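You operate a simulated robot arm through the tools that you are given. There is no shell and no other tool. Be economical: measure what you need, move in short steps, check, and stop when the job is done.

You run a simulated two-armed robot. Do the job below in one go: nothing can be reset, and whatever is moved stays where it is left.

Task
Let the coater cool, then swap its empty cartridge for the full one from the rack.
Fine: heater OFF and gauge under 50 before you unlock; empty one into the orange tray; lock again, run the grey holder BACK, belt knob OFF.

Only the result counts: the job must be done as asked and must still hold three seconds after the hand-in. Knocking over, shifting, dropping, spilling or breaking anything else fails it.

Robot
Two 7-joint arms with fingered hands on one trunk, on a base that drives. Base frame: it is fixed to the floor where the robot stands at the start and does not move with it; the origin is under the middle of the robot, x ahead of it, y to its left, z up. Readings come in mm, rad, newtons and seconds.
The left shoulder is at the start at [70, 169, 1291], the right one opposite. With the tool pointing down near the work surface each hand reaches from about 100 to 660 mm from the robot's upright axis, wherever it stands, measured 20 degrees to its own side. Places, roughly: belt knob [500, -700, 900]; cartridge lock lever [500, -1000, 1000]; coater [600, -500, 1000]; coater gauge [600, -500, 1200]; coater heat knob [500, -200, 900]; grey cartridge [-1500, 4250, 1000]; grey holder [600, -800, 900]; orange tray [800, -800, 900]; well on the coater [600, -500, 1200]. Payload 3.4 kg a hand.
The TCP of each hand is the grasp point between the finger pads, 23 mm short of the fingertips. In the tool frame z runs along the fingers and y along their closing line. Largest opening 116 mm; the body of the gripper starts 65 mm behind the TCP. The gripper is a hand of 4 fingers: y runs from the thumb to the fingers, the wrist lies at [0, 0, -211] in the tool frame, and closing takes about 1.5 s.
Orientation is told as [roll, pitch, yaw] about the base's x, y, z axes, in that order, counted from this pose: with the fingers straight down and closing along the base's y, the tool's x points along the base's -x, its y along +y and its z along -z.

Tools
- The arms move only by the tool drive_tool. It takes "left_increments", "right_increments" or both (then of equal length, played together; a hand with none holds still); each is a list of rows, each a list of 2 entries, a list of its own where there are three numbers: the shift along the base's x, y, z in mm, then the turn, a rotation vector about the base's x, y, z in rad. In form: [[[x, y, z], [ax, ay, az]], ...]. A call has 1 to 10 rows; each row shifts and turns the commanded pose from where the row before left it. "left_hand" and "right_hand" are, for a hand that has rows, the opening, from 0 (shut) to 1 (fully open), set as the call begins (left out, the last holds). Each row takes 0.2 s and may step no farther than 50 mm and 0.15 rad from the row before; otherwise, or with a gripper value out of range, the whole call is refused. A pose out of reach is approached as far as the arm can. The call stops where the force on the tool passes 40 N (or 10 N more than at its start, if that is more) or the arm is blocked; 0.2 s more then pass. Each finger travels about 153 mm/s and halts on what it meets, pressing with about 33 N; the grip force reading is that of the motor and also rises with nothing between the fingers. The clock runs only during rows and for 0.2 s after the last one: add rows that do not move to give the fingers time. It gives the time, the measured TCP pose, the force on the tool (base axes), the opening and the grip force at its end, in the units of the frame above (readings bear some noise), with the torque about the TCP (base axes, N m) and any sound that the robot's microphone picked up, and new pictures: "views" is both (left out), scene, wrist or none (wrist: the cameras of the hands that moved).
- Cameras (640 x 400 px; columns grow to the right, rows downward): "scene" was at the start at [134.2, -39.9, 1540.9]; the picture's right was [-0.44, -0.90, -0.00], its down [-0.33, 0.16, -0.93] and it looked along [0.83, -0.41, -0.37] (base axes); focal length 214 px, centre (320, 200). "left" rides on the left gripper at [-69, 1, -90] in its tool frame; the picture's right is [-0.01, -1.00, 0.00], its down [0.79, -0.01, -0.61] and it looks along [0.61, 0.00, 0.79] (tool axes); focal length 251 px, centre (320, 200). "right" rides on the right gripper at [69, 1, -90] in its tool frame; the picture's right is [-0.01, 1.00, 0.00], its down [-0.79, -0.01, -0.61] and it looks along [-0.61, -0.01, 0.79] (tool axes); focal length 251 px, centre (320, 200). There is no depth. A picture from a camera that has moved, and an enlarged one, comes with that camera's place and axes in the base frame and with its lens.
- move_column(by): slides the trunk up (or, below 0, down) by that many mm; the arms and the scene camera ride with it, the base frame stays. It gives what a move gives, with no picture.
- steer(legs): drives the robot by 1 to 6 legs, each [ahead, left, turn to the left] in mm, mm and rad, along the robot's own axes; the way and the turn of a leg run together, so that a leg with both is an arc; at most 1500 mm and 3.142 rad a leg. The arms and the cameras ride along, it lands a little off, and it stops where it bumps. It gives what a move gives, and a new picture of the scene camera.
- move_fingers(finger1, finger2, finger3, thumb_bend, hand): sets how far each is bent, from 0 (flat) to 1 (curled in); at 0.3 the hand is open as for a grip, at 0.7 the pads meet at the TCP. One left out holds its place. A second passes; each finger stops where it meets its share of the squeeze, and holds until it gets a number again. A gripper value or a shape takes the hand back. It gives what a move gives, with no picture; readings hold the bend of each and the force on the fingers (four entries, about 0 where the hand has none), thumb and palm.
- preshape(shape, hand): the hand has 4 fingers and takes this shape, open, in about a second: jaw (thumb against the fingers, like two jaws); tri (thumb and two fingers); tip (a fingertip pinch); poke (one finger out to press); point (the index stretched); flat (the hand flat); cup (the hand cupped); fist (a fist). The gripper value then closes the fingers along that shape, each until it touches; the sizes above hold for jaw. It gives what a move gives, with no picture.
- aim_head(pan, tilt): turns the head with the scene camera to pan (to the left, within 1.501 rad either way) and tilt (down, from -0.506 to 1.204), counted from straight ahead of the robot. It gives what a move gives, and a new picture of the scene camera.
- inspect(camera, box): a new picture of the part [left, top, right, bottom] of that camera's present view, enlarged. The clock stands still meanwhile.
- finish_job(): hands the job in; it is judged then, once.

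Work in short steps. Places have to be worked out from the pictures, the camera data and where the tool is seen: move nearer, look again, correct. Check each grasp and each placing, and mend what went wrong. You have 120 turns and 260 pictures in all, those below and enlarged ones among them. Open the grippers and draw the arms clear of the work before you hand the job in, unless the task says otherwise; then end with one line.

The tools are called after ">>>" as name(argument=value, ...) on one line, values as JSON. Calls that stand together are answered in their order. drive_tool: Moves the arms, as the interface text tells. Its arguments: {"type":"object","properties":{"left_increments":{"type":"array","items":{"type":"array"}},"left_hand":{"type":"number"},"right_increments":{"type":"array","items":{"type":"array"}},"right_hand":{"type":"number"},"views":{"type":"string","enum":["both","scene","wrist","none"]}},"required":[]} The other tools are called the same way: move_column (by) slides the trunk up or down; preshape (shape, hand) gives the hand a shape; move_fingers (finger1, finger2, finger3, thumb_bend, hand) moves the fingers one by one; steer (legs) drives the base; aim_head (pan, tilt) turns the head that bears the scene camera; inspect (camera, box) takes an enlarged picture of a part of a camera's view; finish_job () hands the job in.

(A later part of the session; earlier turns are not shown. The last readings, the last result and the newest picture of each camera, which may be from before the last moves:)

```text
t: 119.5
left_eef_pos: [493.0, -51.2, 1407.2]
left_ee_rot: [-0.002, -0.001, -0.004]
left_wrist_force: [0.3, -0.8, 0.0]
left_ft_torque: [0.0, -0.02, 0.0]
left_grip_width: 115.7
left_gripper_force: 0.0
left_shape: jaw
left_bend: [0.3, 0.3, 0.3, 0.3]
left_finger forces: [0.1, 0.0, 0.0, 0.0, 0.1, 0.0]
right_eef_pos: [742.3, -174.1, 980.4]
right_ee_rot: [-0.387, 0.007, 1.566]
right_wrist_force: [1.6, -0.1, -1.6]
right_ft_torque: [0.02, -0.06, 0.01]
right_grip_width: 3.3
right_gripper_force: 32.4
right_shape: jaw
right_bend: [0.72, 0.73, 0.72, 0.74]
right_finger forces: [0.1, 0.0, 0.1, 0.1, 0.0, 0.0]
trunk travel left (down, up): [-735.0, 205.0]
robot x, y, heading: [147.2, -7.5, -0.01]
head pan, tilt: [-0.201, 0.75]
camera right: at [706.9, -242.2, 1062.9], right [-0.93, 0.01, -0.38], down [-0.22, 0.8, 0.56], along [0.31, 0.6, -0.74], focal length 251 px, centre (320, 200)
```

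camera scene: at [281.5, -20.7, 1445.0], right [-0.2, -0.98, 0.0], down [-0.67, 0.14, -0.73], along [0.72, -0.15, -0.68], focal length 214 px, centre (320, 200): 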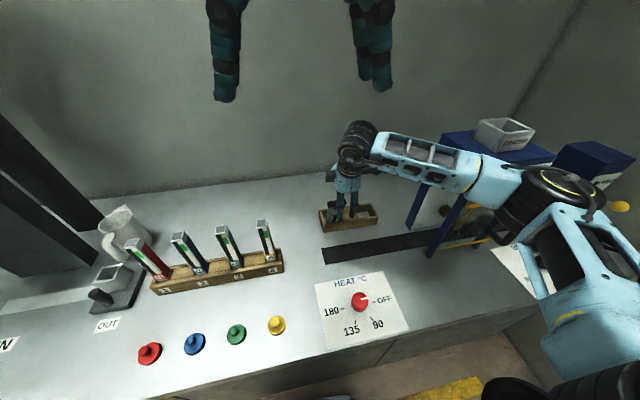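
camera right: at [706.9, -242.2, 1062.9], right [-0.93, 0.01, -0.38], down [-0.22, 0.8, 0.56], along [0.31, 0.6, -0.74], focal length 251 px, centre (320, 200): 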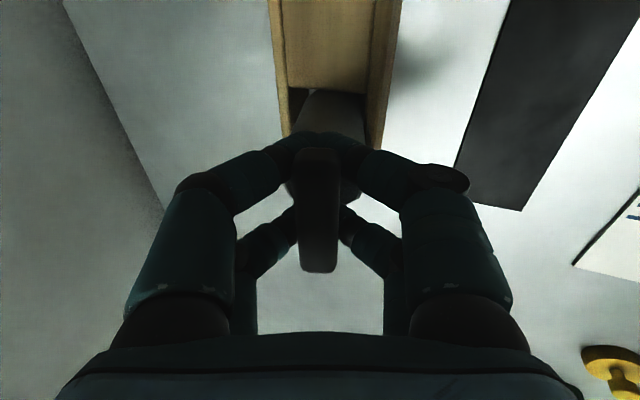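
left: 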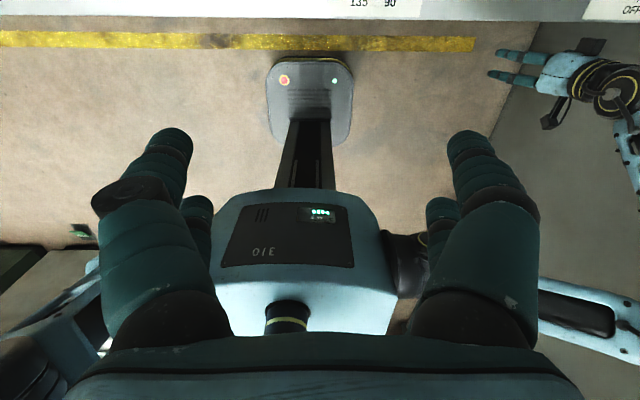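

Same secure hold as before. I bring the cartridge upright (rotate +0.386 about y while moving +x and slightly up).

>>> drive_tool(right_increments=[[[6, 0, 4], [0, 0.0772, 0]], [[7, 0, 4], [0, 0.0772, 0]], [[6, 0, 4], [0, 0.0772, 0]], [[6, 0, 4], [0, 0.0772, 0]], [[6, 0, 4], [0, 0.0772, 0]]], views="both")

>>> inspect(camera="scene", box=[300, 130, 400, 240])

```text
t: 120.7
left_eef_pos: [494.3, -50.3, 1407.1]
left_ee_rot: [-0.004, 0.0, -0.002]
left_wrist_force: [0.4, 0.3, 0.4]
left_ft_torque: [-0.02, -0.03, 0.0]
left_grip_width: 116.0
left_gripper_force: 0.1
left_shape: jaw
left_bend: [0.3, 0.3, 0.3, 0.3]
left_finger forces: [0.0, 0.1, 0.0, 0.1, 0.0, 0.0]
right_eef_pos: [772.9, -172.9, 999.9]
right_ee_rot: [0.001, 0.009, 1.569]
right_wrist_force: [3.4, 0.2, -4.1]
right_ft_torque: [0.03, -0.35, 0.01]
right_grip_width: 3.4
right_gripper_force: 33.3
right_shape: jaw
right_bend: [0.72, 0.73, 0.72, 0.75]
right_finger forces: [37.4, 0.1, 0.0, 0.1, 0.0, 0.0]
trunk travel left (down, up): [-735.0, 205.0]
robot x, y, heading: [153.3, -3.5, -0.005]
head pan, tilt: [-0.201, 0.75]
camera scene: at [282.7, -19.5, 1444.8], right [-0.2, -0.98, 0.0], down [-0.67, 0.14, -0.73], along [0.71, -0.15, -0.68], focal length 214 px, centre (320, 200)
camera right: at [772.2, -241.2, 1090.1], right [-1.0, 0.01, 0.0], down [0.01, 0.8, 0.6], along [0.01, 0.6, -0.8], focal length 251 px, centre (320, 200)
```

scene: 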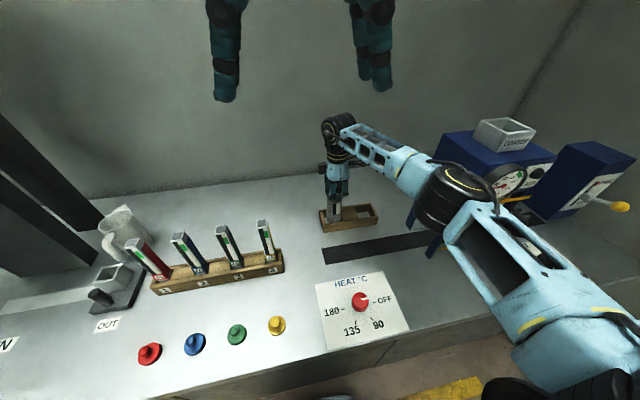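
right: 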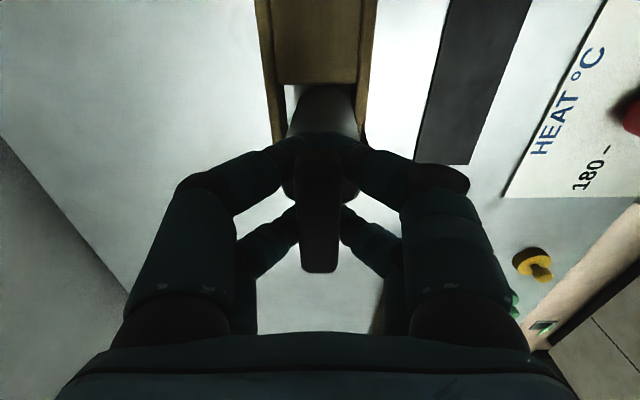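

```text
3.64 times, centred on (350, 185) of scene
camera zoom: at [282.7, -19.5, 1444.8], right [-0.2, -0.98, 0.0], down [-0.67, 0.14, -0.73], along [0.71, -0.15, -0.68], focal length 780 px, centre (211, 254)
```

zoom: 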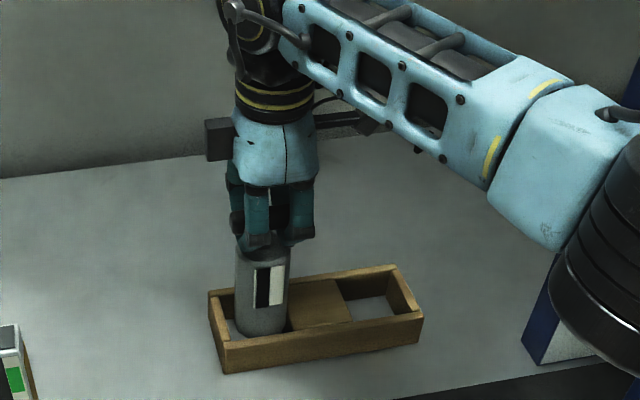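

Upright and partly lifted, rack undisturbed. I lift straight out.

>>> drive_tool(right_increments=[[[-1, 0, 15], [0, 0, 0]], [[0, 0, 25], [0, 0, 0]], [[0, 0, 35], [0, 0, 0]], [[0, 0, 40], [0, 0, 0]], [[0, 0, 30], [0, 0, 0]]], views="both")

>>> inspect(camera="scene", box=[290, 60, 410, 240])

```text
t: 121.9
left_eef_pos: [491.4, -50.5, 1408.2]
left_ee_rot: [-0.004, -0.001, -0.004]
left_wrist_force: [-0.3, 0.5, 0.4]
left_ft_torque: [0.01, -0.02, 0.01]
left_grip_width: 115.4
left_gripper_force: 0.1
left_shape: jaw
left_bend: [0.3, 0.3, 0.3, 0.3]
left_finger forces: [0.0, 0.0, 0.0, 0.0, 0.0, 0.0]
right_eef_pos: [770.0, -174.0, 1147.2]
right_ee_rot: [0.0, 0.01, 1.565]
right_wrist_force: [0.1, -0.4, -3.0]
right_ft_torque: [-0.04, -0.01, 0.03]
right_grip_width: 3.5
right_gripper_force: 33.1
right_shape: jaw
right_bend: [0.72, 0.73, 0.72, 0.74]
right_finger forces: [0.0, 0.1, 0.0, 0.0, 0.0, 0.0]
trunk travel left (down, up): [-735.0, 205.0]
robot x, y, heading: [148.9, -1.0, -0.008]
head pan, tilt: [-0.201, 0.75]
camera scene: at [280.4, -19.5, 1445.0], right [-0.2, -0.98, 0.0], down [-0.67, 0.14, -0.73], along [0.72, -0.15, -0.68], focal length 214 px, centre (320, 200)
camera right: at [769.0, -241.6, 1236.7], right [-1.0, 0.01, 0.0], down [0.01, 0.8, 0.6], along [0.01, 0.6, -0.8], focal length 251 px, centre (320, 200)
```

scene: 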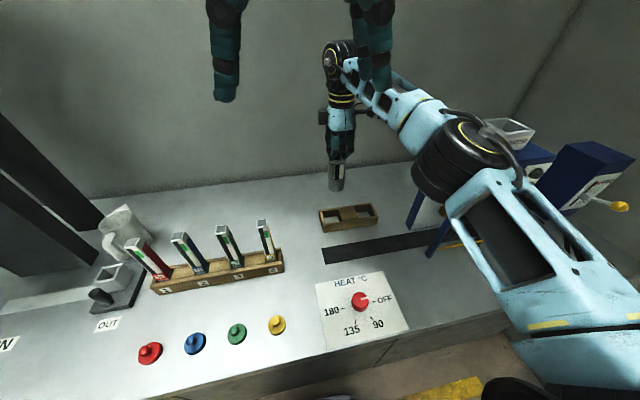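
right: 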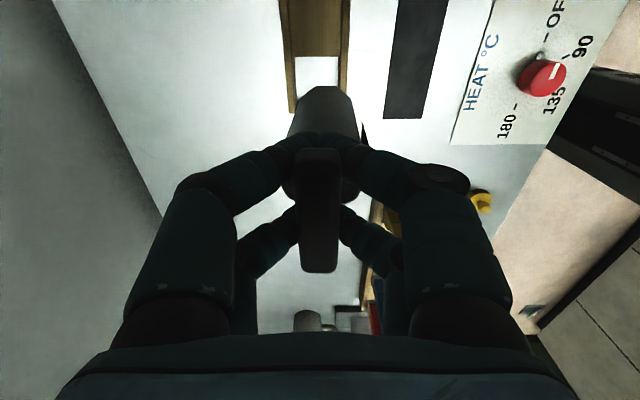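

```text
2.22 times, centred on (350, 150) of scene
camera zoom: at [280.4, -19.5, 1445.0], right [-0.2, -0.98, 0.0], down [-0.67, 0.14, -0.73], along [0.72, -0.15, -0.68], focal length 477 px, centre (253, 311)
```

zoom: 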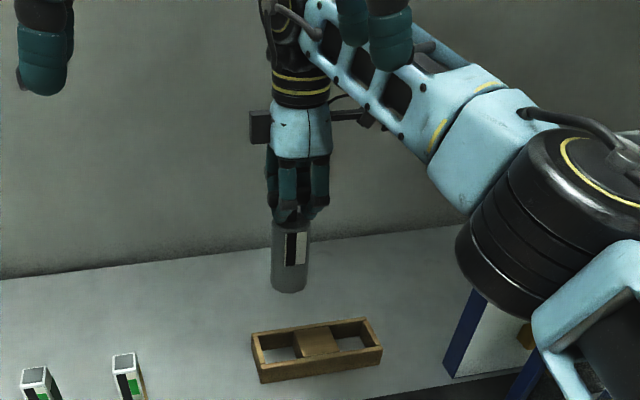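

The full cartridge is free. I raise trunk and hand, then back up and drive right to put it over the coater well.

>>> move_column(by=200)

>>> drive_tool(right_increments=[[[-10, -4, 25], [0, 0, 0]], [[-10, -4, 25], [0, 0, 0]], [[-10, -4, 25], [0, 0, 0]], [[-10, -4, 25], [0, 0, 0]]], views="none")

>>> steer(legs=[[-88, 0, 0], [0, -327, 0]])

```text
t: 124.1
left_eef_pos: [492.2, -51.7, 1606.9]
left_ee_rot: [-0.002, -0.001, -0.004]
left_wrist_force: [0.3, -0.4, -0.6]
left_ft_torque: [0.01, 0.01, 0.01]
left_grip_width: 115.9
left_gripper_force: 0.0
left_shape: jaw
left_bend: [0.3, 0.3, 0.3, 0.3]
left_finger forces: [0.1, 0.1, 0.0, 0.0, 0.0, 0.0]
right_eef_pos: [770.9, -174.5, 1345.8]
right_ee_rot: [0.002, 0.008, 1.567]
right_wrist_force: [0.7, -0.5, -3.5]
right_ft_torque: [-0.04, -0.02, 0.03]
right_grip_width: 3.2
right_gripper_force: 33.2
right_shape: jaw
right_bend: [0.72, 0.73, 0.72, 0.74]
right_finger forces: [0.0, 0.1, 0.0, 0.0, 0.0, 0.0]
trunk travel left (down, up): [-935.0, 5.0]
robot x, y, heading: [147.6, -4.1, 0.001]
head pan, tilt: [-0.201, 0.75]
```

```text
t: 125.1
left_eef_pos: [492.4, -51.3, 1607.2]
left_ee_rot: [-0.003, -0.001, -0.005]
left_wrist_force: [-0.2, -0.8, 0.0]
left_ft_torque: [0.02, 0.02, -0.02]
left_grip_width: 115.8
left_gripper_force: 0.0
left_shape: jaw
left_bend: [0.3, 0.3, 0.3, 0.3]
left_finger forces: [0.0, 0.0, 0.0, 0.0, 0.0, 0.0]
right_eef_pos: [730.1, -191.7, 1445.8]
right_ee_rot: [-0.001, 0.01, 1.567]
right_wrist_force: [-0.3, -0.5, -2.9]
right_ft_torque: [-0.06, 0.0, 0.0]
right_grip_width: 3.4
right_gripper_force: 32.4
right_shape: jaw
right_bend: [0.72, 0.73, 0.72, 0.74]
right_finger forces: [0.1, 0.0, 0.1, 0.1, 0.1, 0.0]
trunk travel left (down, up): [-935.0, 5.0]
robot x, y, heading: [149.2, -3.9, -0.005]
head pan, tilt: [-0.201, 0.75]
```

```text
t: 128.0
left_eef_pos: [398.6, -372.3, 1609.6]
left_ee_rot: [-0.006, -0.001, -0.006]
left_wrist_force: [0.6, 0.4, 0.1]
left_ft_torque: [-0.04, 0.02, -0.02]
left_grip_width: 116.1
left_gripper_force: 0.1
left_shape: jaw
left_bend: [0.3, 0.3, 0.3, 0.3]
left_finger forces: [0.0, 0.0, 0.0, 0.0, 0.1, 0.1]
right_eef_pos: [638.8, -514.0, 1447.5]
right_ee_rot: [-0.003, 0.01, 1.565]
right_wrist_force: [0.0, 0.5, -2.6]
right_ft_torque: [-0.05, 0.0, 0.0]
right_grip_width: 3.2
right_gripper_force: 33.2
right_shape: jaw
right_bend: [0.72, 0.73, 0.72, 0.74]
right_finger forces: [0.0, 0.1, 0.1, 0.1, 0.0, 0.0]
trunk travel left (down, up): [-935.0, 5.0]
robot x, y, heading: [61.6, -332.1, -0.008]
head pan, tilt: [-0.201, 0.75]
camera scene: at [188.0, -341.9, 1645.2], right [-0.21, -0.98, 0.0], down [-0.67, 0.14, -0.73], along [0.72, -0.15, -0.68], focal length 214 px, centre (320, 200)
```

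scene: 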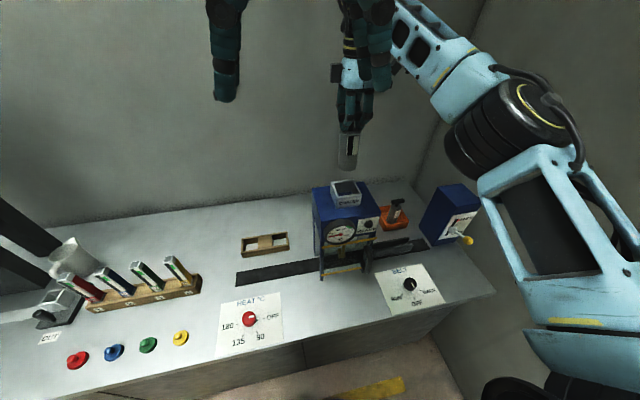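

Very close already. I fine-adjust to (642, -518) and descend to just above the rim, checking the wrist view.

>>> drive_tool(right_increments=[[[3, -4, 0], [0, 0, 0]], [[0, 0, -20], [0, 0, 0]], [[0, 0, 0], [0, 0, 0]]], views="both")

>>> inspect(camera="scene", box=[290, 100, 410, 280])

>>> inspect(camera="right", box=[220, 20, 420, 180])

```text
t: 128.8
left_eef_pos: [400.6, -377.1, 1608.2]
left_ee_rot: [-0.004, -0.004, -0.006]
left_wrist_force: [0.9, 0.5, -0.3]
left_ft_torque: [0.02, -0.01, -0.03]
left_grip_width: 116.0
left_gripper_force: 0.1
left_shape: jaw
left_bend: [0.3, 0.3, 0.3, 0.3]
left_finger forces: [0.0, 0.1, 0.0, 0.0, 0.1, 0.0]
right_eef_pos: [642.9, -521.1, 1426.3]
right_ee_rot: [-0.001, 0.009, 1.567]
right_wrist_force: [-0.2, 0.3, -3.3]
right_ft_torque: [0.0, 0.0, 0.0]
right_grip_width: 3.4
right_gripper_force: 33.3
right_shape: jaw
right_bend: [0.72, 0.73, 0.72, 0.74]
right_finger forces: [0.0, 0.1, 0.0, 0.0, 0.0, 0.1]
trunk travel left (down, up): [-935.0, 5.0]
robot x, y, heading: [55.0, -331.6, -0.006]
head pan, tilt: [-0.201, 0.75]
camera scene: at [189.5, -345.9, 1645.0], right [-0.21, -0.98, 0.0], down [-0.67, 0.14, -0.73], along [0.72, -0.15, -0.68], focal length 214 px, centre (320, 200)
camera right: at [641.7, -588.6, 1515.6], right [-1.0, 0.01, 0.0], down [0.01, 0.8, 0.6], along [0.01, 0.6, -0.8], focal length 251 px, centre (320, 200)
```

scene: 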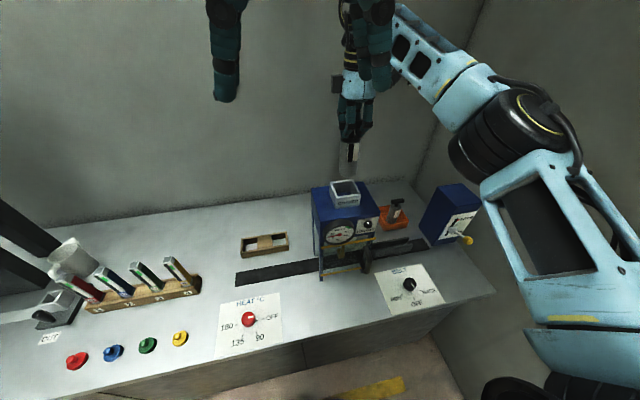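
right: 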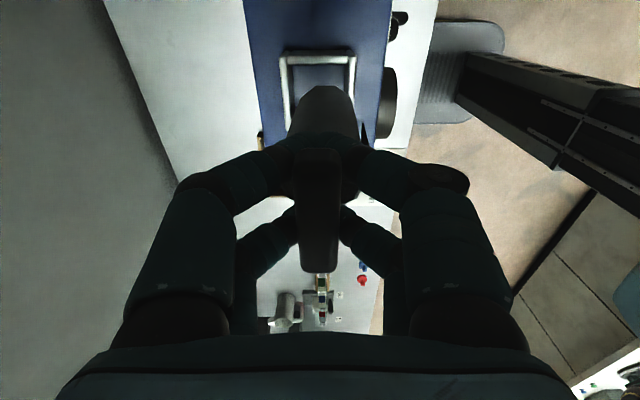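

```text
2.22 times, centred on (350, 190) of scene
camera zoom: at [189.5, -345.9, 1645.0], right [-0.21, -0.98, 0.0], down [-0.67, 0.14, -0.73], along [0.72, -0.15, -0.68], focal length 477 px, centre (253, 222)
```

zoom: 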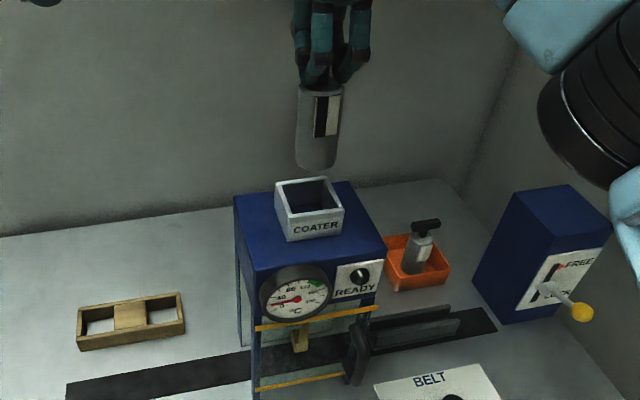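

```text
2.50 times, centred on (320, 100) of right
camera zoom: at [641.7, -588.6, 1515.6], right [-1.0, 0.01, 0.0], down [0.01, 0.8, 0.6], along [0.01, 0.6, -0.8], focal length 629 px, centre (320, 450)
```

zoom: 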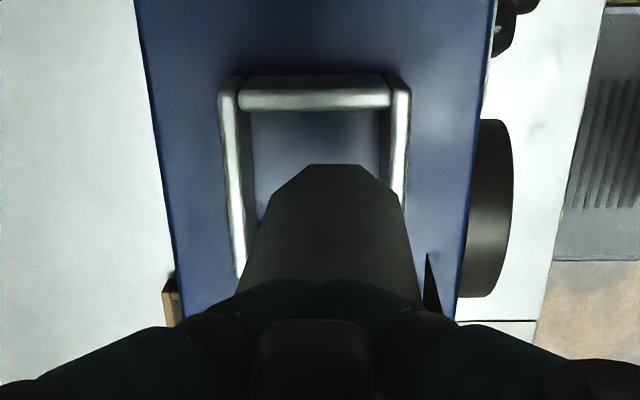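

The held cartridge is tilted ~0.05 rad (bottom towards -x). I correct by rotating the hand -0.05 about y and check again.

>>> drive_tool(right_increments=[[[0, 0, 0], [0, -0.05, 0]], [[0, 1, -18], [0, 0, 0]], [[0, 0, 0], [0, 0, 0]]], views="none")

>>> inspect(camera="right", box=[220, 20, 420, 180])

>>> inspect(camera="scene", box=[300, 110, 400, 250])

```text
t: 129.6
left_eef_pos: [402.5, -376.3, 1606.4]
left_ee_rot: [-0.004, 0.0, -0.007]
left_wrist_force: [0.6, 0.3, -0.8]
left_ft_torque: [-0.02, 0.0, -0.04]
left_grip_width: 115.8
left_gripper_force: 0.1
left_shape: jaw
left_bend: [0.3, 0.3, 0.3, 0.3]
left_finger forces: [0.1, 0.1, 0.0, 0.0, 0.0, 0.1]
right_eef_pos: [642.8, -519.2, 1407.6]
right_ee_rot: [-0.05, 0.009, 1.566]
right_wrist_force: [-0.1, 0.6, -3.1]
right_ft_torque: [-0.01, 0.04, 0.0]
right_grip_width: 3.7
right_gripper_force: 32.5
right_shape: jaw
right_bend: [0.72, 0.73, 0.72, 0.74]
right_finger forces: [0.0, 0.0, 0.0, 0.0, 0.0, 0.1]
trunk travel left (down, up): [-935.0, 5.0]
robot x, y, heading: [57.4, -327.0, -0.013]
head pan, tilt: [-0.201, 0.75]
```

```text
2.50 times, centred on (320, 100) of right
camera zoom: at [637.9, -587.3, 1496.9], right [-1.0, 0.01, -0.05], down [-0.02, 0.8, 0.6], along [0.05, 0.6, -0.8], focal length 629 px, centre (320, 450)
```

zoom: 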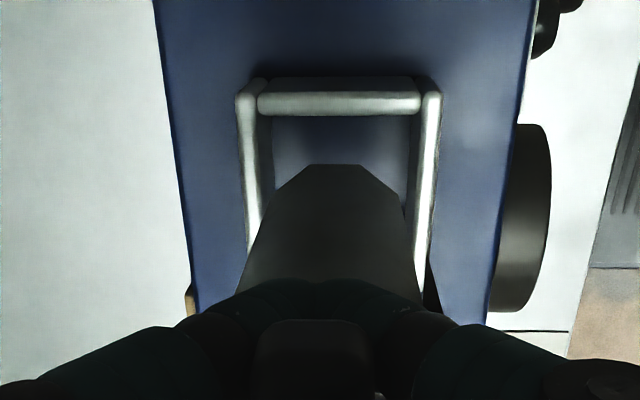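

```text
2.86 times, centred on (350, 180) of scene
camera zoom: at [190.3, -345.7, 1644.9], right [-0.21, -0.98, 0.0], down [-0.67, 0.14, -0.73], along [0.71, -0.15, -0.68], focal length 613 px, centre (234, 257)
```

zoom: 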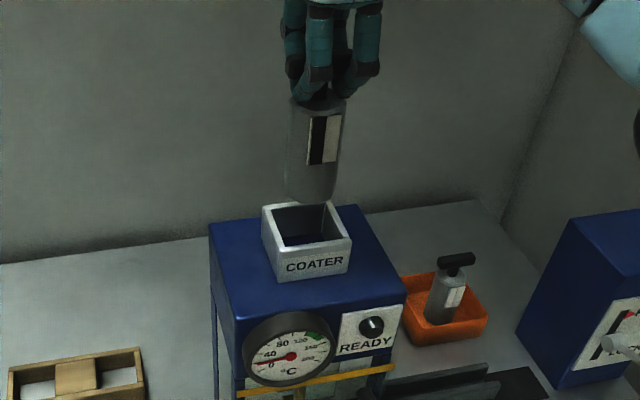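

The cartridge bottom is now centred over the well. I descend gently into it.

>>> drive_tool(right_increments=[[[0, 0, -12], [0, 0, 0]], [[0, 0, -10], [0, 0, 0]], [[0, 0, -8], [0, 0, 0]], [[0, 0, 0], [0, 0, 0]]], views="scene")

>>> inspect(camera="right", box=[220, 20, 420, 180])

>>> inspect(camera="scene", box=[300, 110, 400, 250])

```text
t: 130.6
left_eef_pos: [401.3, -378.3, 1608.5]
left_ee_rot: [-0.005, -0.001, -0.008]
left_wrist_force: [0.6, 0.3, 0.0]
left_ft_torque: [-0.01, 0.02, 0.02]
left_grip_width: 116.0
left_gripper_force: 0.1
left_shape: jaw
left_bend: [0.3, 0.3, 0.3, 0.3]
left_finger forces: [0.0, 0.1, 0.0, 0.0, 0.0, 0.1]
right_eef_pos: [642.3, -519.7, 1377.2]
right_ee_rot: [-0.05, 0.009, 1.565]
right_wrist_force: [-0.3, 0.0, -3.2]
right_ft_torque: [-0.02, 0.01, -0.03]
right_grip_width: 3.4
right_gripper_force: 33.1
right_shape: jaw
right_bend: [0.72, 0.73, 0.72, 0.74]
right_finger forces: [0.1, 0.1, 0.1, 0.0, 0.0, 0.1]
trunk travel left (down, up): [-935.0, 5.0]
robot x, y, heading: [57.2, -331.7, -0.005]
head pan, tilt: [-0.201, 0.75]
camera scene: at [189.5, -345.7, 1645.0], right [-0.21, -0.98, 0.0], down [-0.67, 0.14, -0.73], along [0.72, -0.15, -0.68], focal length 214 px, centre (320, 200)
```

scene: 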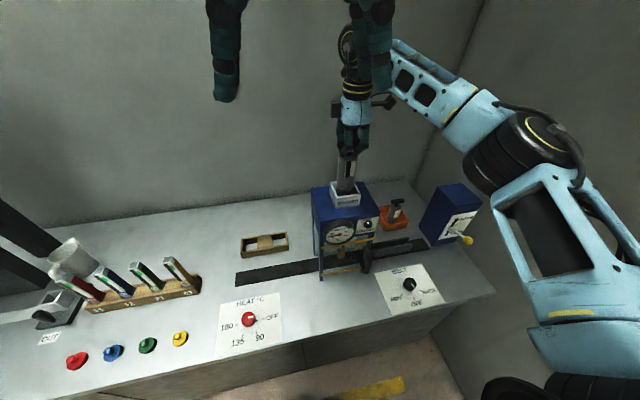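

```text
2.50 times, centred on (320, 100) of right
camera zoom: at [637.2, -587.5, 1467.4], right [-1.0, 0.01, -0.05], down [-0.02, 0.8, 0.6], along [0.05, 0.6, -0.8], focal length 629 px, centre (320, 450)
```

zoom: 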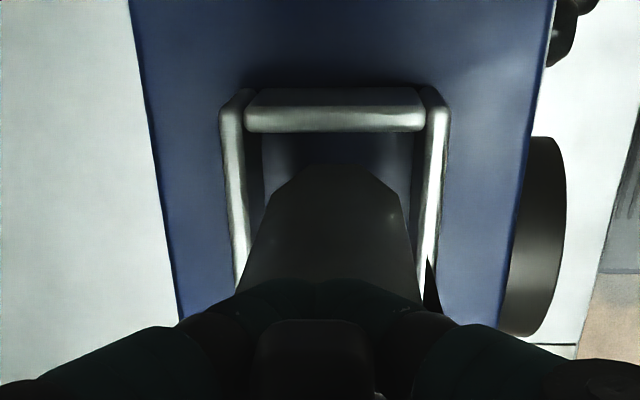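

```text
2.86 times, centred on (350, 180) of scene
camera zoom: at [189.5, -345.7, 1645.0], right [-0.21, -0.98, 0.0], down [-0.67, 0.14, -0.73], along [0.72, -0.15, -0.68], focal length 613 px, centre (234, 257)
```

zoom: 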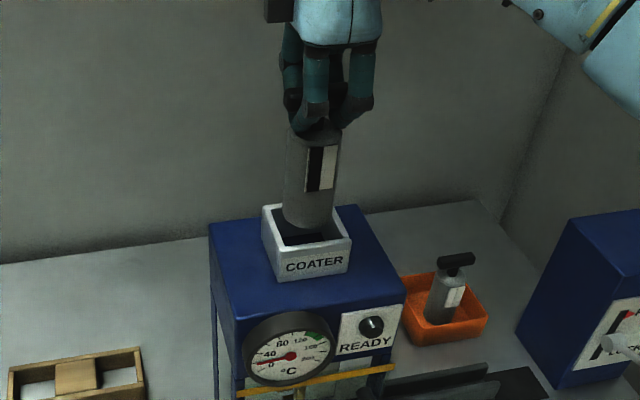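

It's entering the well without contact. Continue down.

>>> drive_tool(right_increments=[[[0, 0, -10], [0, 0, 0]], [[0, 0, -10], [0, 0, 0]], [[0, 0, -8], [0, 0, 0]], [[0, 0, -6], [0, 0, 0]], [[0, 0, 0], [0, 0, 0]]], views="none")

>>> drive_tool(right_increments=[[[0, 0, -4], [0, 0, 0]], [[0, 0, -3], [0, 0, 0]], [[0, 0, -3], [0, 0, 0]], [[0, 0, -3], [0, 0, 0]], [[0, 0, -3], [0, 0, 0]]], views="both")

```text
t: 131.8
left_eef_pos: [401.3, -378.1, 1607.4]
left_ee_rot: [-0.003, -0.001, -0.007]
left_wrist_force: [0.2, 0.0, -0.4]
left_ft_torque: [0.0, -0.03, 0.0]
left_grip_width: 115.9
left_gripper_force: 0.1
left_shape: jaw
left_bend: [0.3, 0.3, 0.3, 0.3]
left_finger forces: [0.0, 0.0, 0.0, 0.1, 0.0, 0.0]
right_eef_pos: [642.8, -519.0, 1344.0]
right_ee_rot: [-0.049, 0.007, 1.564]
right_wrist_force: [0.2, 1.0, -3.3]
right_ft_torque: [-0.03, 0.02, -0.01]
right_grip_width: 3.1
right_gripper_force: 32.9
right_shape: jaw
right_bend: [0.72, 0.73, 0.72, 0.74]
right_finger forces: [0.0, 0.0, 0.0, 0.1, 0.0, 0.1]
trunk travel left (down, up): [-935.0, 5.0]
robot x, y, heading: [57.8, -329.5, -0.007]
head pan, tilt: [-0.201, 0.75]
```

```text
t: 133.0
left_eef_pos: [401.7, -377.3, 1608.6]
left_ee_rot: [-0.002, 0.001, -0.006]
left_wrist_force: [0.1, 1.1, -0.3]
left_ft_torque: [0.0, -0.04, 0.03]
left_grip_width: 115.8
left_gripper_force: 0.1
left_shape: jaw
left_bend: [0.3, 0.3, 0.3, 0.3]
left_finger forces: [0.0, 0.0, 0.0, 0.1, 0.0, 0.0]
right_eef_pos: [641.9, -519.5, 1327.5]
right_ee_rot: [-0.05, 0.007, 1.565]
right_wrist_force: [0.0, -0.2, -3.5]
right_ft_torque: [-0.02, 0.0, -0.01]
right_grip_width: 3.2
right_gripper_force: 32.4
right_shape: jaw
right_bend: [0.72, 0.73, 0.72, 0.74]
right_finger forces: [0.0, 0.0, 0.1, 0.0, 0.0, 0.0]
trunk travel left (down, up): [-935.0, 5.0]
robot x, y, heading: [55.3, -330.3, -0.01]
head pan, tilt: [-0.201, 0.75]
camera scene: at [189.9, -346.0, 1644.9], right [-0.21, -0.98, 0.0], down [-0.67, 0.14, -0.73], along [0.72, -0.15, -0.68], focal length 214 px, centre (320, 200)
camera right: at [637.4, -587.5, 1417.4], right [-1.0, 0.01, -0.05], down [-0.02, 0.8, 0.6], along [0.05, 0.6, -0.8], focal length 251 px, centre (320, 200)
```

scene: 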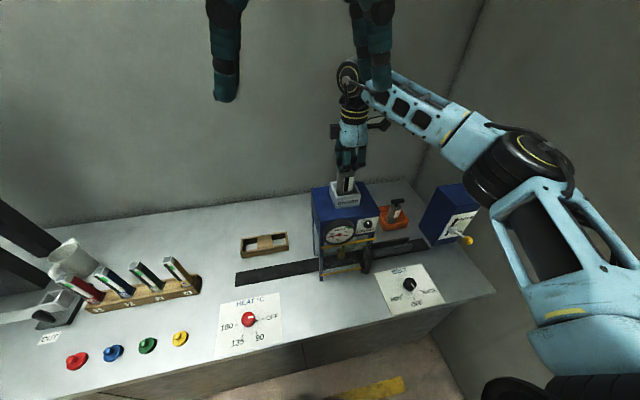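
right: 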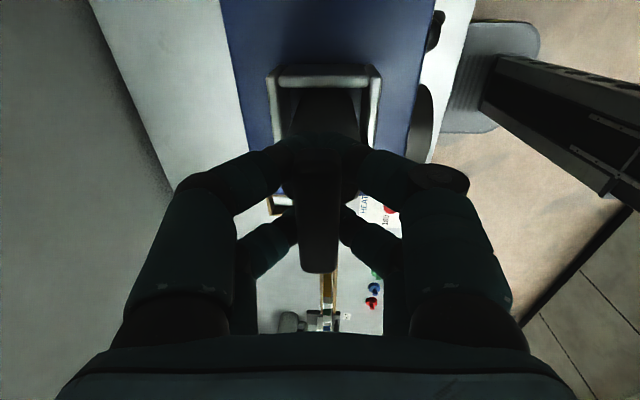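

Still hanging freely; a few more mm.

>>> drive_tool(right_increments=[[[0, 0, -2], [0, 0, 0]], [[0, 0, -2], [0, 0, 0]], [[0, 0, -2], [0, 0, 0]], [[0, 0, -2], [0, 0, 0]]], views="none")

```text
t: 134.0
left_eef_pos: [399.4, -377.5, 1607.8]
left_ee_rot: [-0.004, -0.001, -0.007]
left_wrist_force: [-0.6, 0.4, -0.5]
left_ft_torque: [0.0, -0.02, 0.0]
left_grip_width: 115.6
left_gripper_force: 0.0
left_shape: jaw
left_bend: [0.3, 0.3, 0.3, 0.3]
left_finger forces: [0.0, 0.0, 0.0, 0.1, 0.1, 0.0]
right_eef_pos: [642.1, -519.1, 1321.7]
right_ee_rot: [-0.055, 0.007, 1.566]
right_wrist_force: [4.4, -1.7, 15.6]
right_ft_torque: [-0.07, -0.23, -0.01]
right_grip_width: 3.5
right_gripper_force: 33.0
right_shape: jaw
right_bend: [0.72, 0.73, 0.72, 0.75]
right_finger forces: [0.0, 0.0, 0.0, 0.0, 0.0, 0.0]
trunk travel left (down, up): [-935.0, 5.0]
robot x, y, heading: [53.8, -330.6, -0.011]
head pan, tilt: [-0.201, 0.75]
```

Contact at TCP 1322 – seated. I unload a touch and open the hand.

>>> drive_tool(right_increments=[[[0, 0, 2], [0, 0, 0]], [[0, 0, 0], [0, 0, 0]]], views="none")

>>> drive_tool(right_increments=[[[0, 0, 0], [0, 0, 0]], [[0, 0, 0], [0, 0, 0]], [[0, 0, 0], [0, 0, 0]], [[0, 0, 0], [0, 0, 0]], [[0, 0, 0], [0, 0, 0]]], right_hand=1, views="wrist")

```text
t: 134.6
left_eef_pos: [400.4, -377.5, 1607.5]
left_ee_rot: [-0.004, -0.001, -0.009]
left_wrist_force: [-0.4, 0.5, 0.2]
left_ft_torque: [-0.02, 0.05, -0.02]
left_grip_width: 115.9
left_gripper_force: 0.1
left_shape: jaw
left_bend: [0.3, 0.3, 0.3, 0.3]
left_finger forces: [0.0, 0.1, 0.1, 0.0, 0.0, 0.0]
right_eef_pos: [641.7, -519.4, 1321.4]
right_ee_rot: [-0.051, 0.008, 1.566]
right_wrist_force: [2.1, -1.1, 8.9]
right_ft_torque: [0.01, -0.18, 0.0]
right_grip_width: 3.4
right_gripper_force: 32.9
right_shape: jaw
right_bend: [0.72, 0.73, 0.72, 0.75]
right_finger forces: [0.0, 0.1, 0.0, 0.0, 0.0, 0.0]
trunk travel left (down, up): [-935.0, 5.0]
robot x, y, heading: [57.7, -330.2, -0.011]
head pan, tilt: [-0.201, 0.75]
```

```text
t: 135.1
left_eef_pos: [397.4, -376.5, 1608.6]
left_ee_rot: [-0.003, -0.003, -0.005]
left_wrist_force: [-0.2, -0.8, -0.4]
left_ft_torque: [0.01, 0.01, 0.02]
left_grip_width: 115.6
left_gripper_force: 0.0
left_shape: jaw
left_bend: [0.3, 0.3, 0.3, 0.3]
left_finger forces: [0.0, 0.1, 0.0, 0.0, 0.1, 0.0]
right_eef_pos: [641.2, -517.0, 1327.3]
right_ee_rot: [-0.062, 0.005, 1.565]
right_wrist_force: [-0.7, 0.3, 0.2]
right_ft_torque: [0.01, -0.01, -0.01]
right_grip_width: 115.8
right_gripper_force: 0.0
right_shape: jaw
right_bend: [0.3, 0.3, 0.3, 0.3]
right_finger forces: [0.0, 0.0, 0.1, 0.0, 0.1, 0.1]
trunk travel left (down, up): [-935.0, 5.0]
robot x, y, heading: [56.3, -330.5, -0.007]
head pan, tilt: [-0.201, 0.75]
stopped in row 2 (right hand): the force on the tool passed its limit at 56 N (the readings are from after the stop); the commanded pose is now the measured one
camera right: at [633.6, -586.1, 1417.3], right [-1.0, 0.01, -0.06], down [-0.03, 0.8, 0.6], along [0.06, 0.6, -0.8], focal length 251 px, centre (320, 200)
```

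right: 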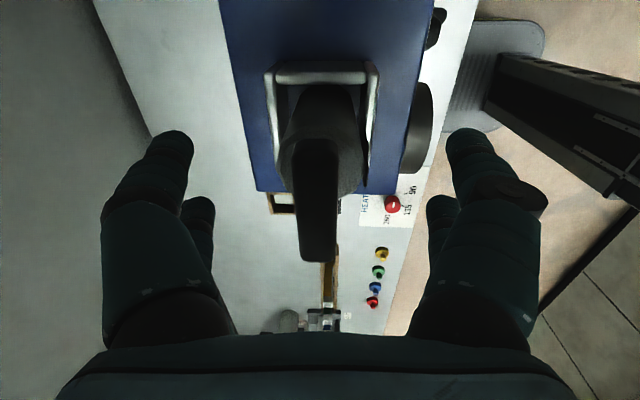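

Hand open; cartridge still in the well. I lift straight up and inspect.

>>> drive_tool(right_increments=[[[0, 0, 25], [0, 0, 0]], [[0, 0, 40], [0, 0.03, 0]], [[0, 0, 45], [0, 0.03, 0]]], views="both")

>>> inspect(camera="scene", box=[300, 130, 400, 280])

>>> inspect(camera="right", box=[220, 20, 420, 180])

```text
t: 135.9
left_eef_pos: [400.2, -374.8, 1607.6]
left_ee_rot: [-0.003, -0.002, -0.006]
left_wrist_force: [-0.7, -0.4, -0.8]
left_ft_torque: [-0.01, -0.03, 0.01]
left_grip_width: 115.7
left_gripper_force: 0.0
left_shape: jaw
left_bend: [0.3, 0.3, 0.3, 0.3]
left_finger forces: [0.0, 0.0, 0.0, 0.0, 0.0, 0.0]
right_eef_pos: [642.2, -517.2, 1437.7]
right_ee_rot: [-0.001, 0.006, 1.565]
right_wrist_force: [0.2, -0.8, -0.6]
right_ft_torque: [-0.05, -0.04, 0.01]
right_grip_width: 115.8
right_gripper_force: 0.0
right_shape: jaw
right_bend: [0.3, 0.3, 0.3, 0.3]
right_finger forces: [0.0, 0.0, 0.0, 0.1, 0.0, 0.0]
trunk travel left (down, up): [-935.0, 5.0]
robot x, y, heading: [59.8, -329.1, -0.007]
head pan, tilt: [-0.201, 0.75]
camera scene: at [189.0, -343.5, 1645.0], right [-0.21, -0.98, 0.0], down [-0.67, 0.14, -0.73], along [0.72, -0.15, -0.68], focal length 214 px, centre (320, 200)
camera right: at [641.3, -584.8, 1527.0], right [-1.0, 0.01, 0.0], down [0.01, 0.8, 0.6], along [0.01, 0.6, -0.8], focal length 251 px, centre (320, 200)
```

scene: 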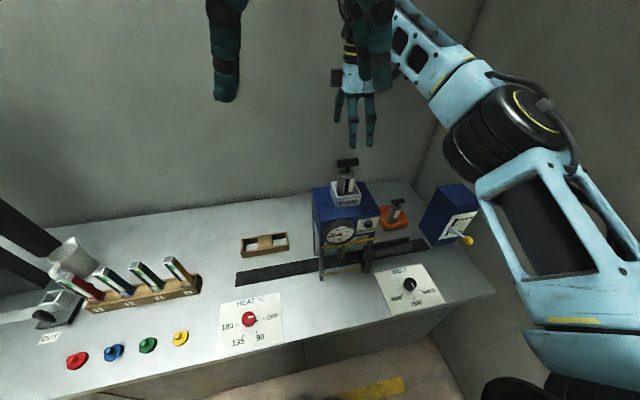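
right: 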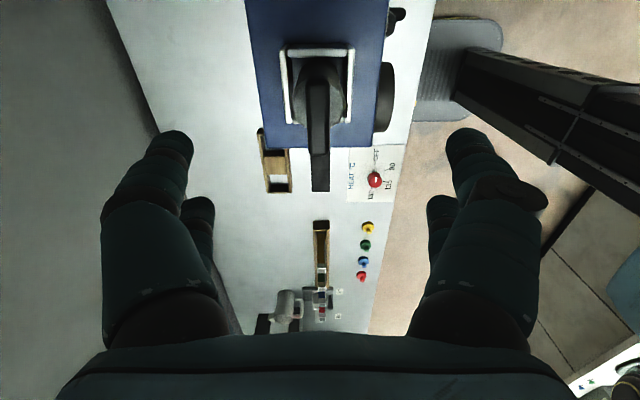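

```text
2.67 times, centred on (350, 205) of scene
camera zoom: at [189.0, -343.5, 1645.0], right [-0.21, -0.98, 0.0], down [-0.67, 0.14, -0.73], along [0.72, -0.15, -0.68], focal length 572 px, centre (240, 187)
```

zoom: 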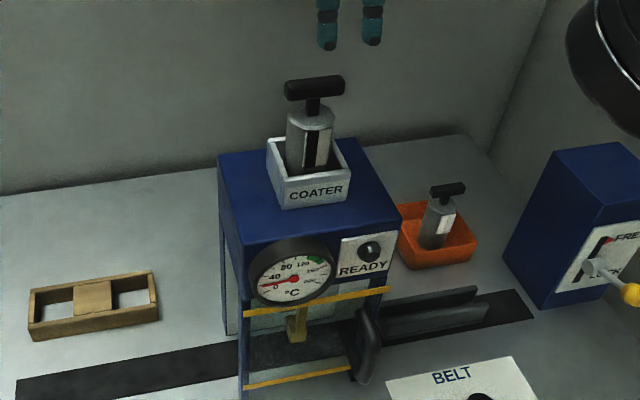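

```text
2.50 times, centred on (320, 100) of right
camera zoom: at [641.3, -584.8, 1527.0], right [-1.0, 0.01, 0.0], down [0.01, 0.8, 0.6], along [0.01, 0.6, -0.8], focal length 629 px, centre (320, 450)
```

zoom: 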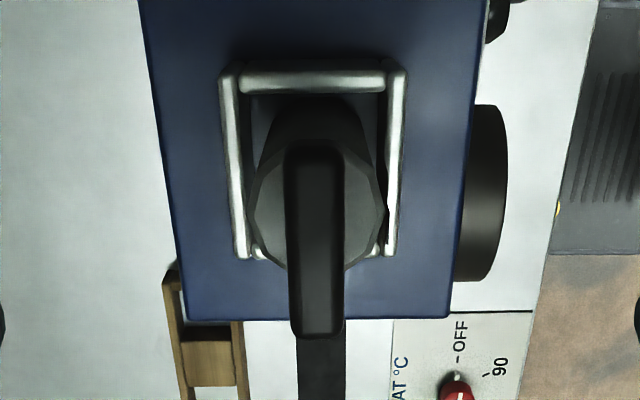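

The full cartridge (black window) sits properly in the well, empty in the orange tray. Now I go back to the lever: bring hand in, drive and turn as before.

>>> drive_tool(right_increments=[[[-16, -24, 5], [0, 0, -0.03]], [[-16, -24, 10], [0, 0, -0.1]], [[-16, -24, 10], [0, 0, -0.15]], [[-16, -24, 10], [0, 0, -0.15]], [[-17, -22, 10], [0, 0, -0.15]]], views="none")

>>> steer(legs=[[50, -200, 0], [0, 0, -0.3]])

```text
t: 137.1
left_eef_pos: [397.6, -378.9, 1608.4]
left_ee_rot: [-0.001, -0.004, -0.006]
left_wrist_force: [-0.4, 0.3, -0.7]
left_ft_torque: [0.01, -0.03, 0.0]
left_grip_width: 115.8
left_gripper_force: 0.2
left_shape: jaw
left_bend: [0.3, 0.3, 0.3, 0.3]
left_finger forces: [0.0, 0.1, 0.0, 0.0, 0.0, 0.0]
right_eef_pos: [559.1, -638.7, 1481.3]
right_ee_rot: [0.001, 0.002, 0.986]
right_wrist_force: [0.0, 0.0, -0.6]
right_ft_torque: [-0.02, 0.02, -0.02]
right_grip_width: 115.8
right_gripper_force: 0.0
right_shape: jaw
right_bend: [0.3, 0.3, 0.3, 0.3]
right_finger forces: [0.0, 0.1, 0.0, 0.0, 0.0, 0.0]
trunk travel left (down, up): [-935.0, 5.0]
robot x, y, heading: [58.6, -331.2, -0.012]
head pan, tilt: [-0.201, 0.75]
```

```text
t: 139.7
left_eef_pos: [420.3, -677.3, 1607.7]
left_ee_rot: [-0.003, 0.002, -0.311]
left_wrist_force: [0.5, -0.3, 0.4]
left_ft_torque: [0.01, 0.01, 0.0]
left_grip_width: 115.7
left_gripper_force: 0.1
left_shape: jaw
left_bend: [0.3, 0.3, 0.3, 0.3]
left_finger forces: [0.0, 0.0, 0.0, 0.1, 0.0, 0.0]
right_eef_pos: [496.9, -972.4, 1481.2]
right_ee_rot: [0.001, 0.005, 0.684]
right_wrist_force: [0.3, -0.5, -0.4]
right_ft_torque: [0.03, 0.03, -0.02]
right_grip_width: 115.9
right_gripper_force: 0.0
right_shape: jaw
right_bend: [0.3, 0.3, 0.3, 0.3]
right_finger forces: [0.0, 0.0, 0.0, 0.1, 0.0, 0.0]
trunk travel left (down, up): [-935.0, 5.0]
robot x, y, heading: [103.2, -529.5, -0.317]
head pan, tilt: [-0.201, 0.75]
camera scene: at [228.1, -583.8, 1644.8], right [-0.49, -0.87, 0.0], down [-0.6, 0.33, -0.73], along [0.64, -0.36, -0.68], focal length 214 px, centre (320, 200)
```

scene: 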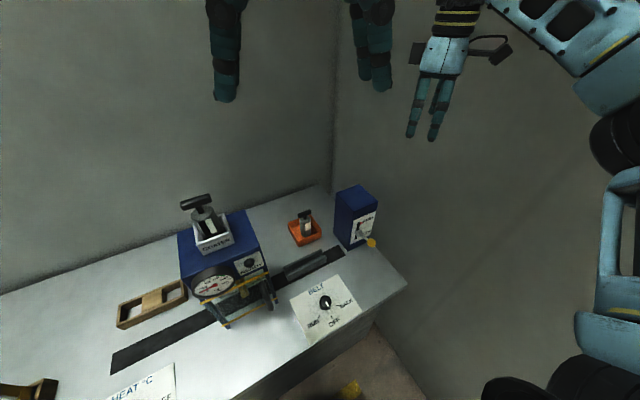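

Positioned. I descend to z≈1130 turning to yaw 0.

>>> drive_tool(right_increments=[[[0, 0, -44], [0, 0, -0.0855]], [[0, 0, -44], [0, 0, -0.0855]], [[0, 0, -44], [0, 0, -0.0855]], [[0, 0, -44], [0, 0, -0.0855]], [[0, 0, -44], [0, 0, -0.0855]], [[0, 0, -44], [0, 0, -0.0855]], [[0, 0, -44], [0, 0, -0.0855]], [[0, 0, -43], [0, 0, -0.0855]]], views="wrist")

```text
t: 141.5
left_eef_pos: [420.7, -677.7, 1607.5]
left_ee_rot: [-0.003, 0.002, -0.31]
left_wrist_force: [0.2, 0.3, 0.7]
left_ft_torque: [0.02, 0.03, 0.01]
left_grip_width: 115.8
left_gripper_force: 0.0
left_shape: jaw
left_bend: [0.3, 0.3, 0.3, 0.3]
left_finger forces: [0.1, 0.0, 0.1, 0.1, 0.0, 0.0]
right_eef_pos: [496.8, -970.9, 1129.2]
right_ee_rot: [0.002, 0.005, -0.002]
right_wrist_force: [-0.2, -0.4, 0.8]
right_ft_torque: [-0.01, -0.02, -0.01]
right_grip_width: 116.0
right_gripper_force: 0.0
right_shape: jaw
right_bend: [0.3, 0.3, 0.3, 0.3]
right_finger forces: [0.1, 0.0, 0.1, 0.0, 0.1, 0.1]
trunk travel left (down, up): [-935.0, 5.0]
robot x, y, heading: [106.7, -532.7, -0.309]
head pan, tilt: [-0.201, 0.75]
camera right: at [428.9, -971.4, 1219.3], right [0.01, 1.0, 0.0], down [0.8, -0.01, 0.6], along [0.6, -0.01, -0.8], focal length 251 px, centre (320, 200)
```

right: 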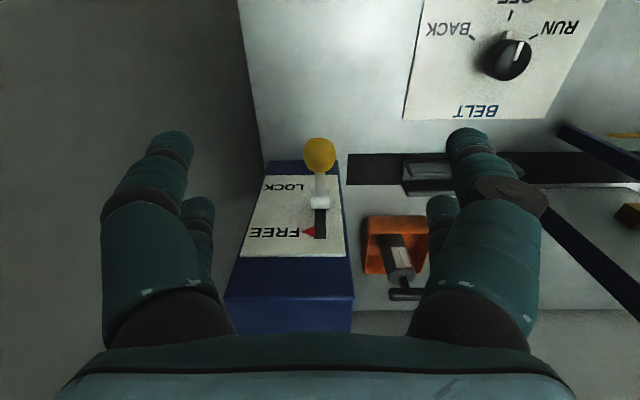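

Lever still at FREE (marker there), ball ≈(534, -974, 1013). I close the hand and position it above the ball.

>>> drive_tool(right_increments=[[[19, -1, 0], [0, 0, 0]], [[19, -1, 0], [0, 0, 0]], [[0, 0, 0], [0, 0, 0]], [[0, 0, 0], [0, 0, 0]], [[0, 0, 0], [0, 0, 0]], [[0, 0, -30], [0, 0, 0]], [[0, 0, -25], [0, 0, 0]]], right_hand=0, views="both")

>>> inspect(camera="scene", box=[320, 140, 440, 280])

```text
t: 143.1
left_eef_pos: [419.7, -676.9, 1606.9]
left_ee_rot: [-0.003, -0.001, -0.309]
left_wrist_force: [1.2, 0.3, 0.4]
left_ft_torque: [0.0, 0.01, -0.03]
left_grip_width: 115.9
left_gripper_force: 0.1
left_shape: jaw
left_bend: [0.3, 0.3, 0.3, 0.3]
left_finger forces: [0.1, 0.1, 0.0, 0.0, 0.0, 0.0]
right_eef_pos: [533.6, -974.1, 1075.1]
right_ee_rot: [0.001, 0.007, 0.0]
right_wrist_force: [0.2, 0.8, 0.9]
right_ft_torque: [0.02, -0.01, 0.01]
right_grip_width: 0.0
right_gripper_force: 32.8
right_shape: jaw
right_bend: [0.62, 0.62, 0.62, 0.62]
right_finger forces: [0.0, 0.0, 0.1, 0.1, 0.0, 0.0]
trunk travel left (down, up): [-935.0, 5.0]
robot x, y, heading: [103.2, -527.3, -0.314]
head pan, tilt: [-0.201, 0.75]
camera scene: at [226.4, -583.7, 1645.0], right [-0.49, -0.87, 0.0], down [-0.6, 0.33, -0.73], along [0.64, -0.36, -0.68], focal length 214 px, centre (320, 200)
camera right: at [466.2, -973.4, 1164.3], right [0.01, 1.0, 0.0], down [0.8, -0.01, 0.6], along [0.6, -0.01, -0.8], focal length 251 px, centre (320, 200)
```

scene: 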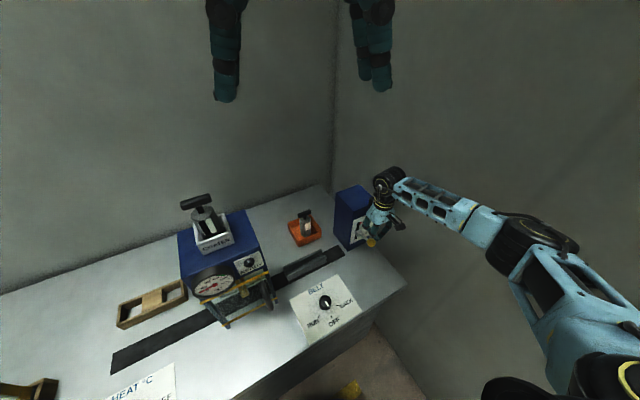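
right: 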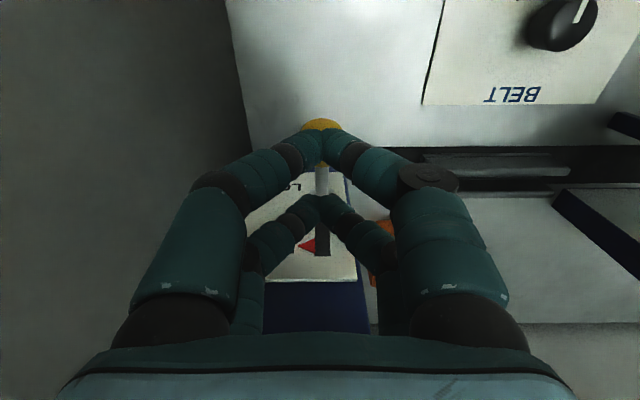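

```text
2.86 times, centred on (380, 210) of scene
camera zoom: at [226.4, -583.7, 1645.0], right [-0.49, -0.87, 0.0], down [-0.6, 0.33, -0.73], along [0.64, -0.36, -0.68], focal length 613 px, centre (149, 171)
```

zoom: 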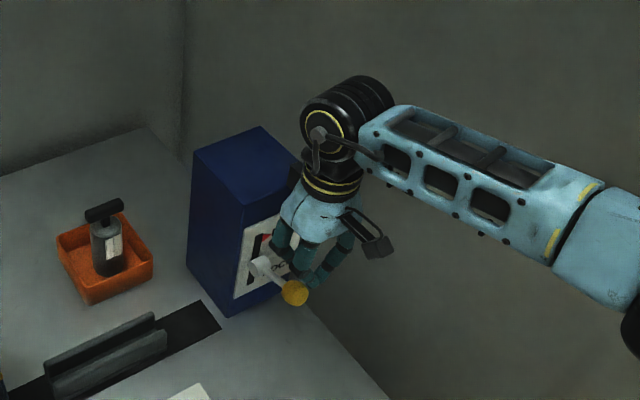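

The front fingertips should be centred over the ball: shift +10 mm in x and press down.

>>> drive_tool(right_increments=[[[10, 0, 0], [0, 0, 0]], [[0, 0, -15], [0, 0, 0]], [[0, 0, -12], [0, 0, 0]], [[0, 0, -12], [0, 0, 0]], [[0, 0, -12], [0, 0, 0]], [[0, 0, -12], [0, 0, 0]]], views="wrist")

```text
t: 144.5
left_eef_pos: [420.0, -678.7, 1606.6]
left_ee_rot: [-0.003, 0.002, -0.309]
left_wrist_force: [1.0, -0.8, -0.7]
left_ft_torque: [-0.02, -0.03, 0.0]
left_grip_width: 115.8
left_gripper_force: 0.1
left_shape: jaw
left_bend: [0.3, 0.3, 0.3, 0.3]
left_finger forces: [0.0, 0.0, 0.0, 0.0, 0.0, 0.1]
right_eef_pos: [544.3, -974.4, 1012.3]
right_ee_rot: [0.001, 0.005, -0.001]
right_wrist_force: [-0.6, 0.0, -0.5]
right_ft_torque: [-0.02, -0.01, 0.02]
right_grip_width: 0.0
right_gripper_force: 32.9
right_shape: jaw
right_bend: [0.62, 0.62, 0.62, 0.62]
right_finger forces: [0.1, 0.1, 0.0, 0.0, 0.0, 0.1]
trunk travel left (down, up): [-935.0, 5.0]
robot x, y, heading: [107.3, -528.7, -0.305]
head pan, tilt: [-0.201, 0.75]
camera right: at [476.2, -974.2, 1101.9], right [0.01, 1.0, 0.0], down [0.8, -0.01, 0.6], along [0.6, 0.0, -0.8], focal length 251 px, centre (320, 200)
```

right: 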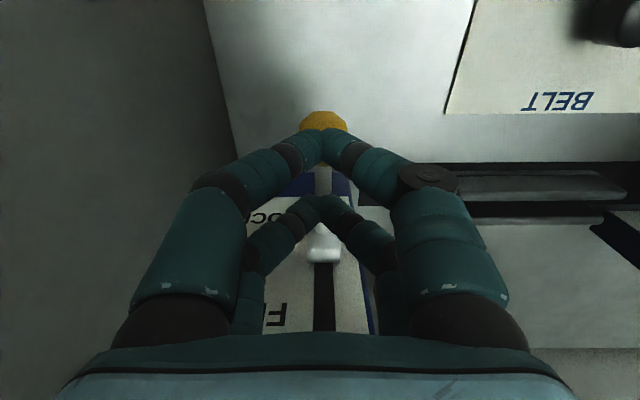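

The lever is moving down without much resistance; I keep pressing until the stop.

>>> drive_tool(right_increments=[[[0, 0, -8], [0, 0, 0]], [[0, 0, -8], [0, 0, 0]], [[0, 0, -8], [0, 0, 0]], [[0, 0, -8], [0, 0, 0]], [[0, 0, -6], [0, 0, 0]]], views="wrist")

```text
t: 145.7
left_eef_pos: [409.8, -669.8, 1610.0]
left_ee_rot: [-0.004, -0.009, -0.31]
left_wrist_force: [0.0, 0.0, -0.1]
left_ft_torque: [0.01, 0.03, -0.03]
left_grip_width: 115.9
left_gripper_force: 0.1
left_shape: jaw
left_bend: [0.3, 0.3, 0.3, 0.3]
left_finger forces: [0.1, 0.1, 0.0, 0.0, 0.0, 0.0]
right_eef_pos: [540.3, -973.1, 985.7]
right_ee_rot: [-0.003, -0.007, -0.004]
right_wrist_force: [-19.5, 7.0, 33.9]
right_ft_torque: [0.26, 0.61, 0.11]
right_grip_width: 0.1
right_gripper_force: 32.8
right_shape: jaw
right_bend: [0.64, 0.63, 0.63, 0.62]
right_finger forces: [73.9, 0.1, 0.1, 0.0, 0.1, 0.0]
trunk travel left (down, up): [-935.0, 5.0]
robot x, y, heading: [105.7, -530.6, -0.306]
head pan, tilt: [-0.201, 0.75]
stopped in row 5 (right hand): the force on the tool passed its limit at 43 N (the readings are from after the stop); the commanded pose is now the measured one
camera right: at [470.5, -971.3, 1075.0], right [0.01, 1.0, 0.0], down [0.79, -0.01, 0.61], along [0.61, -0.01, -0.79], focal length 251 px, centre (320, 200)
```

right: 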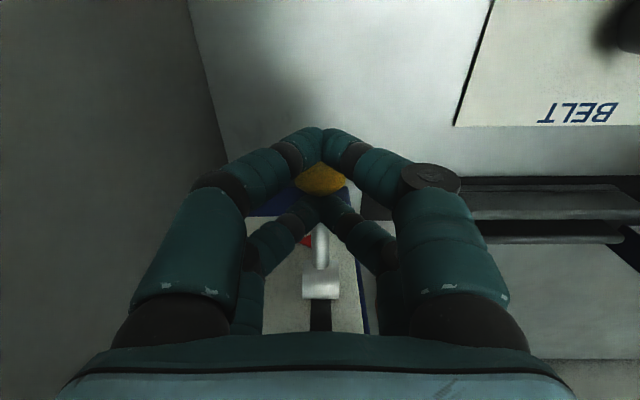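

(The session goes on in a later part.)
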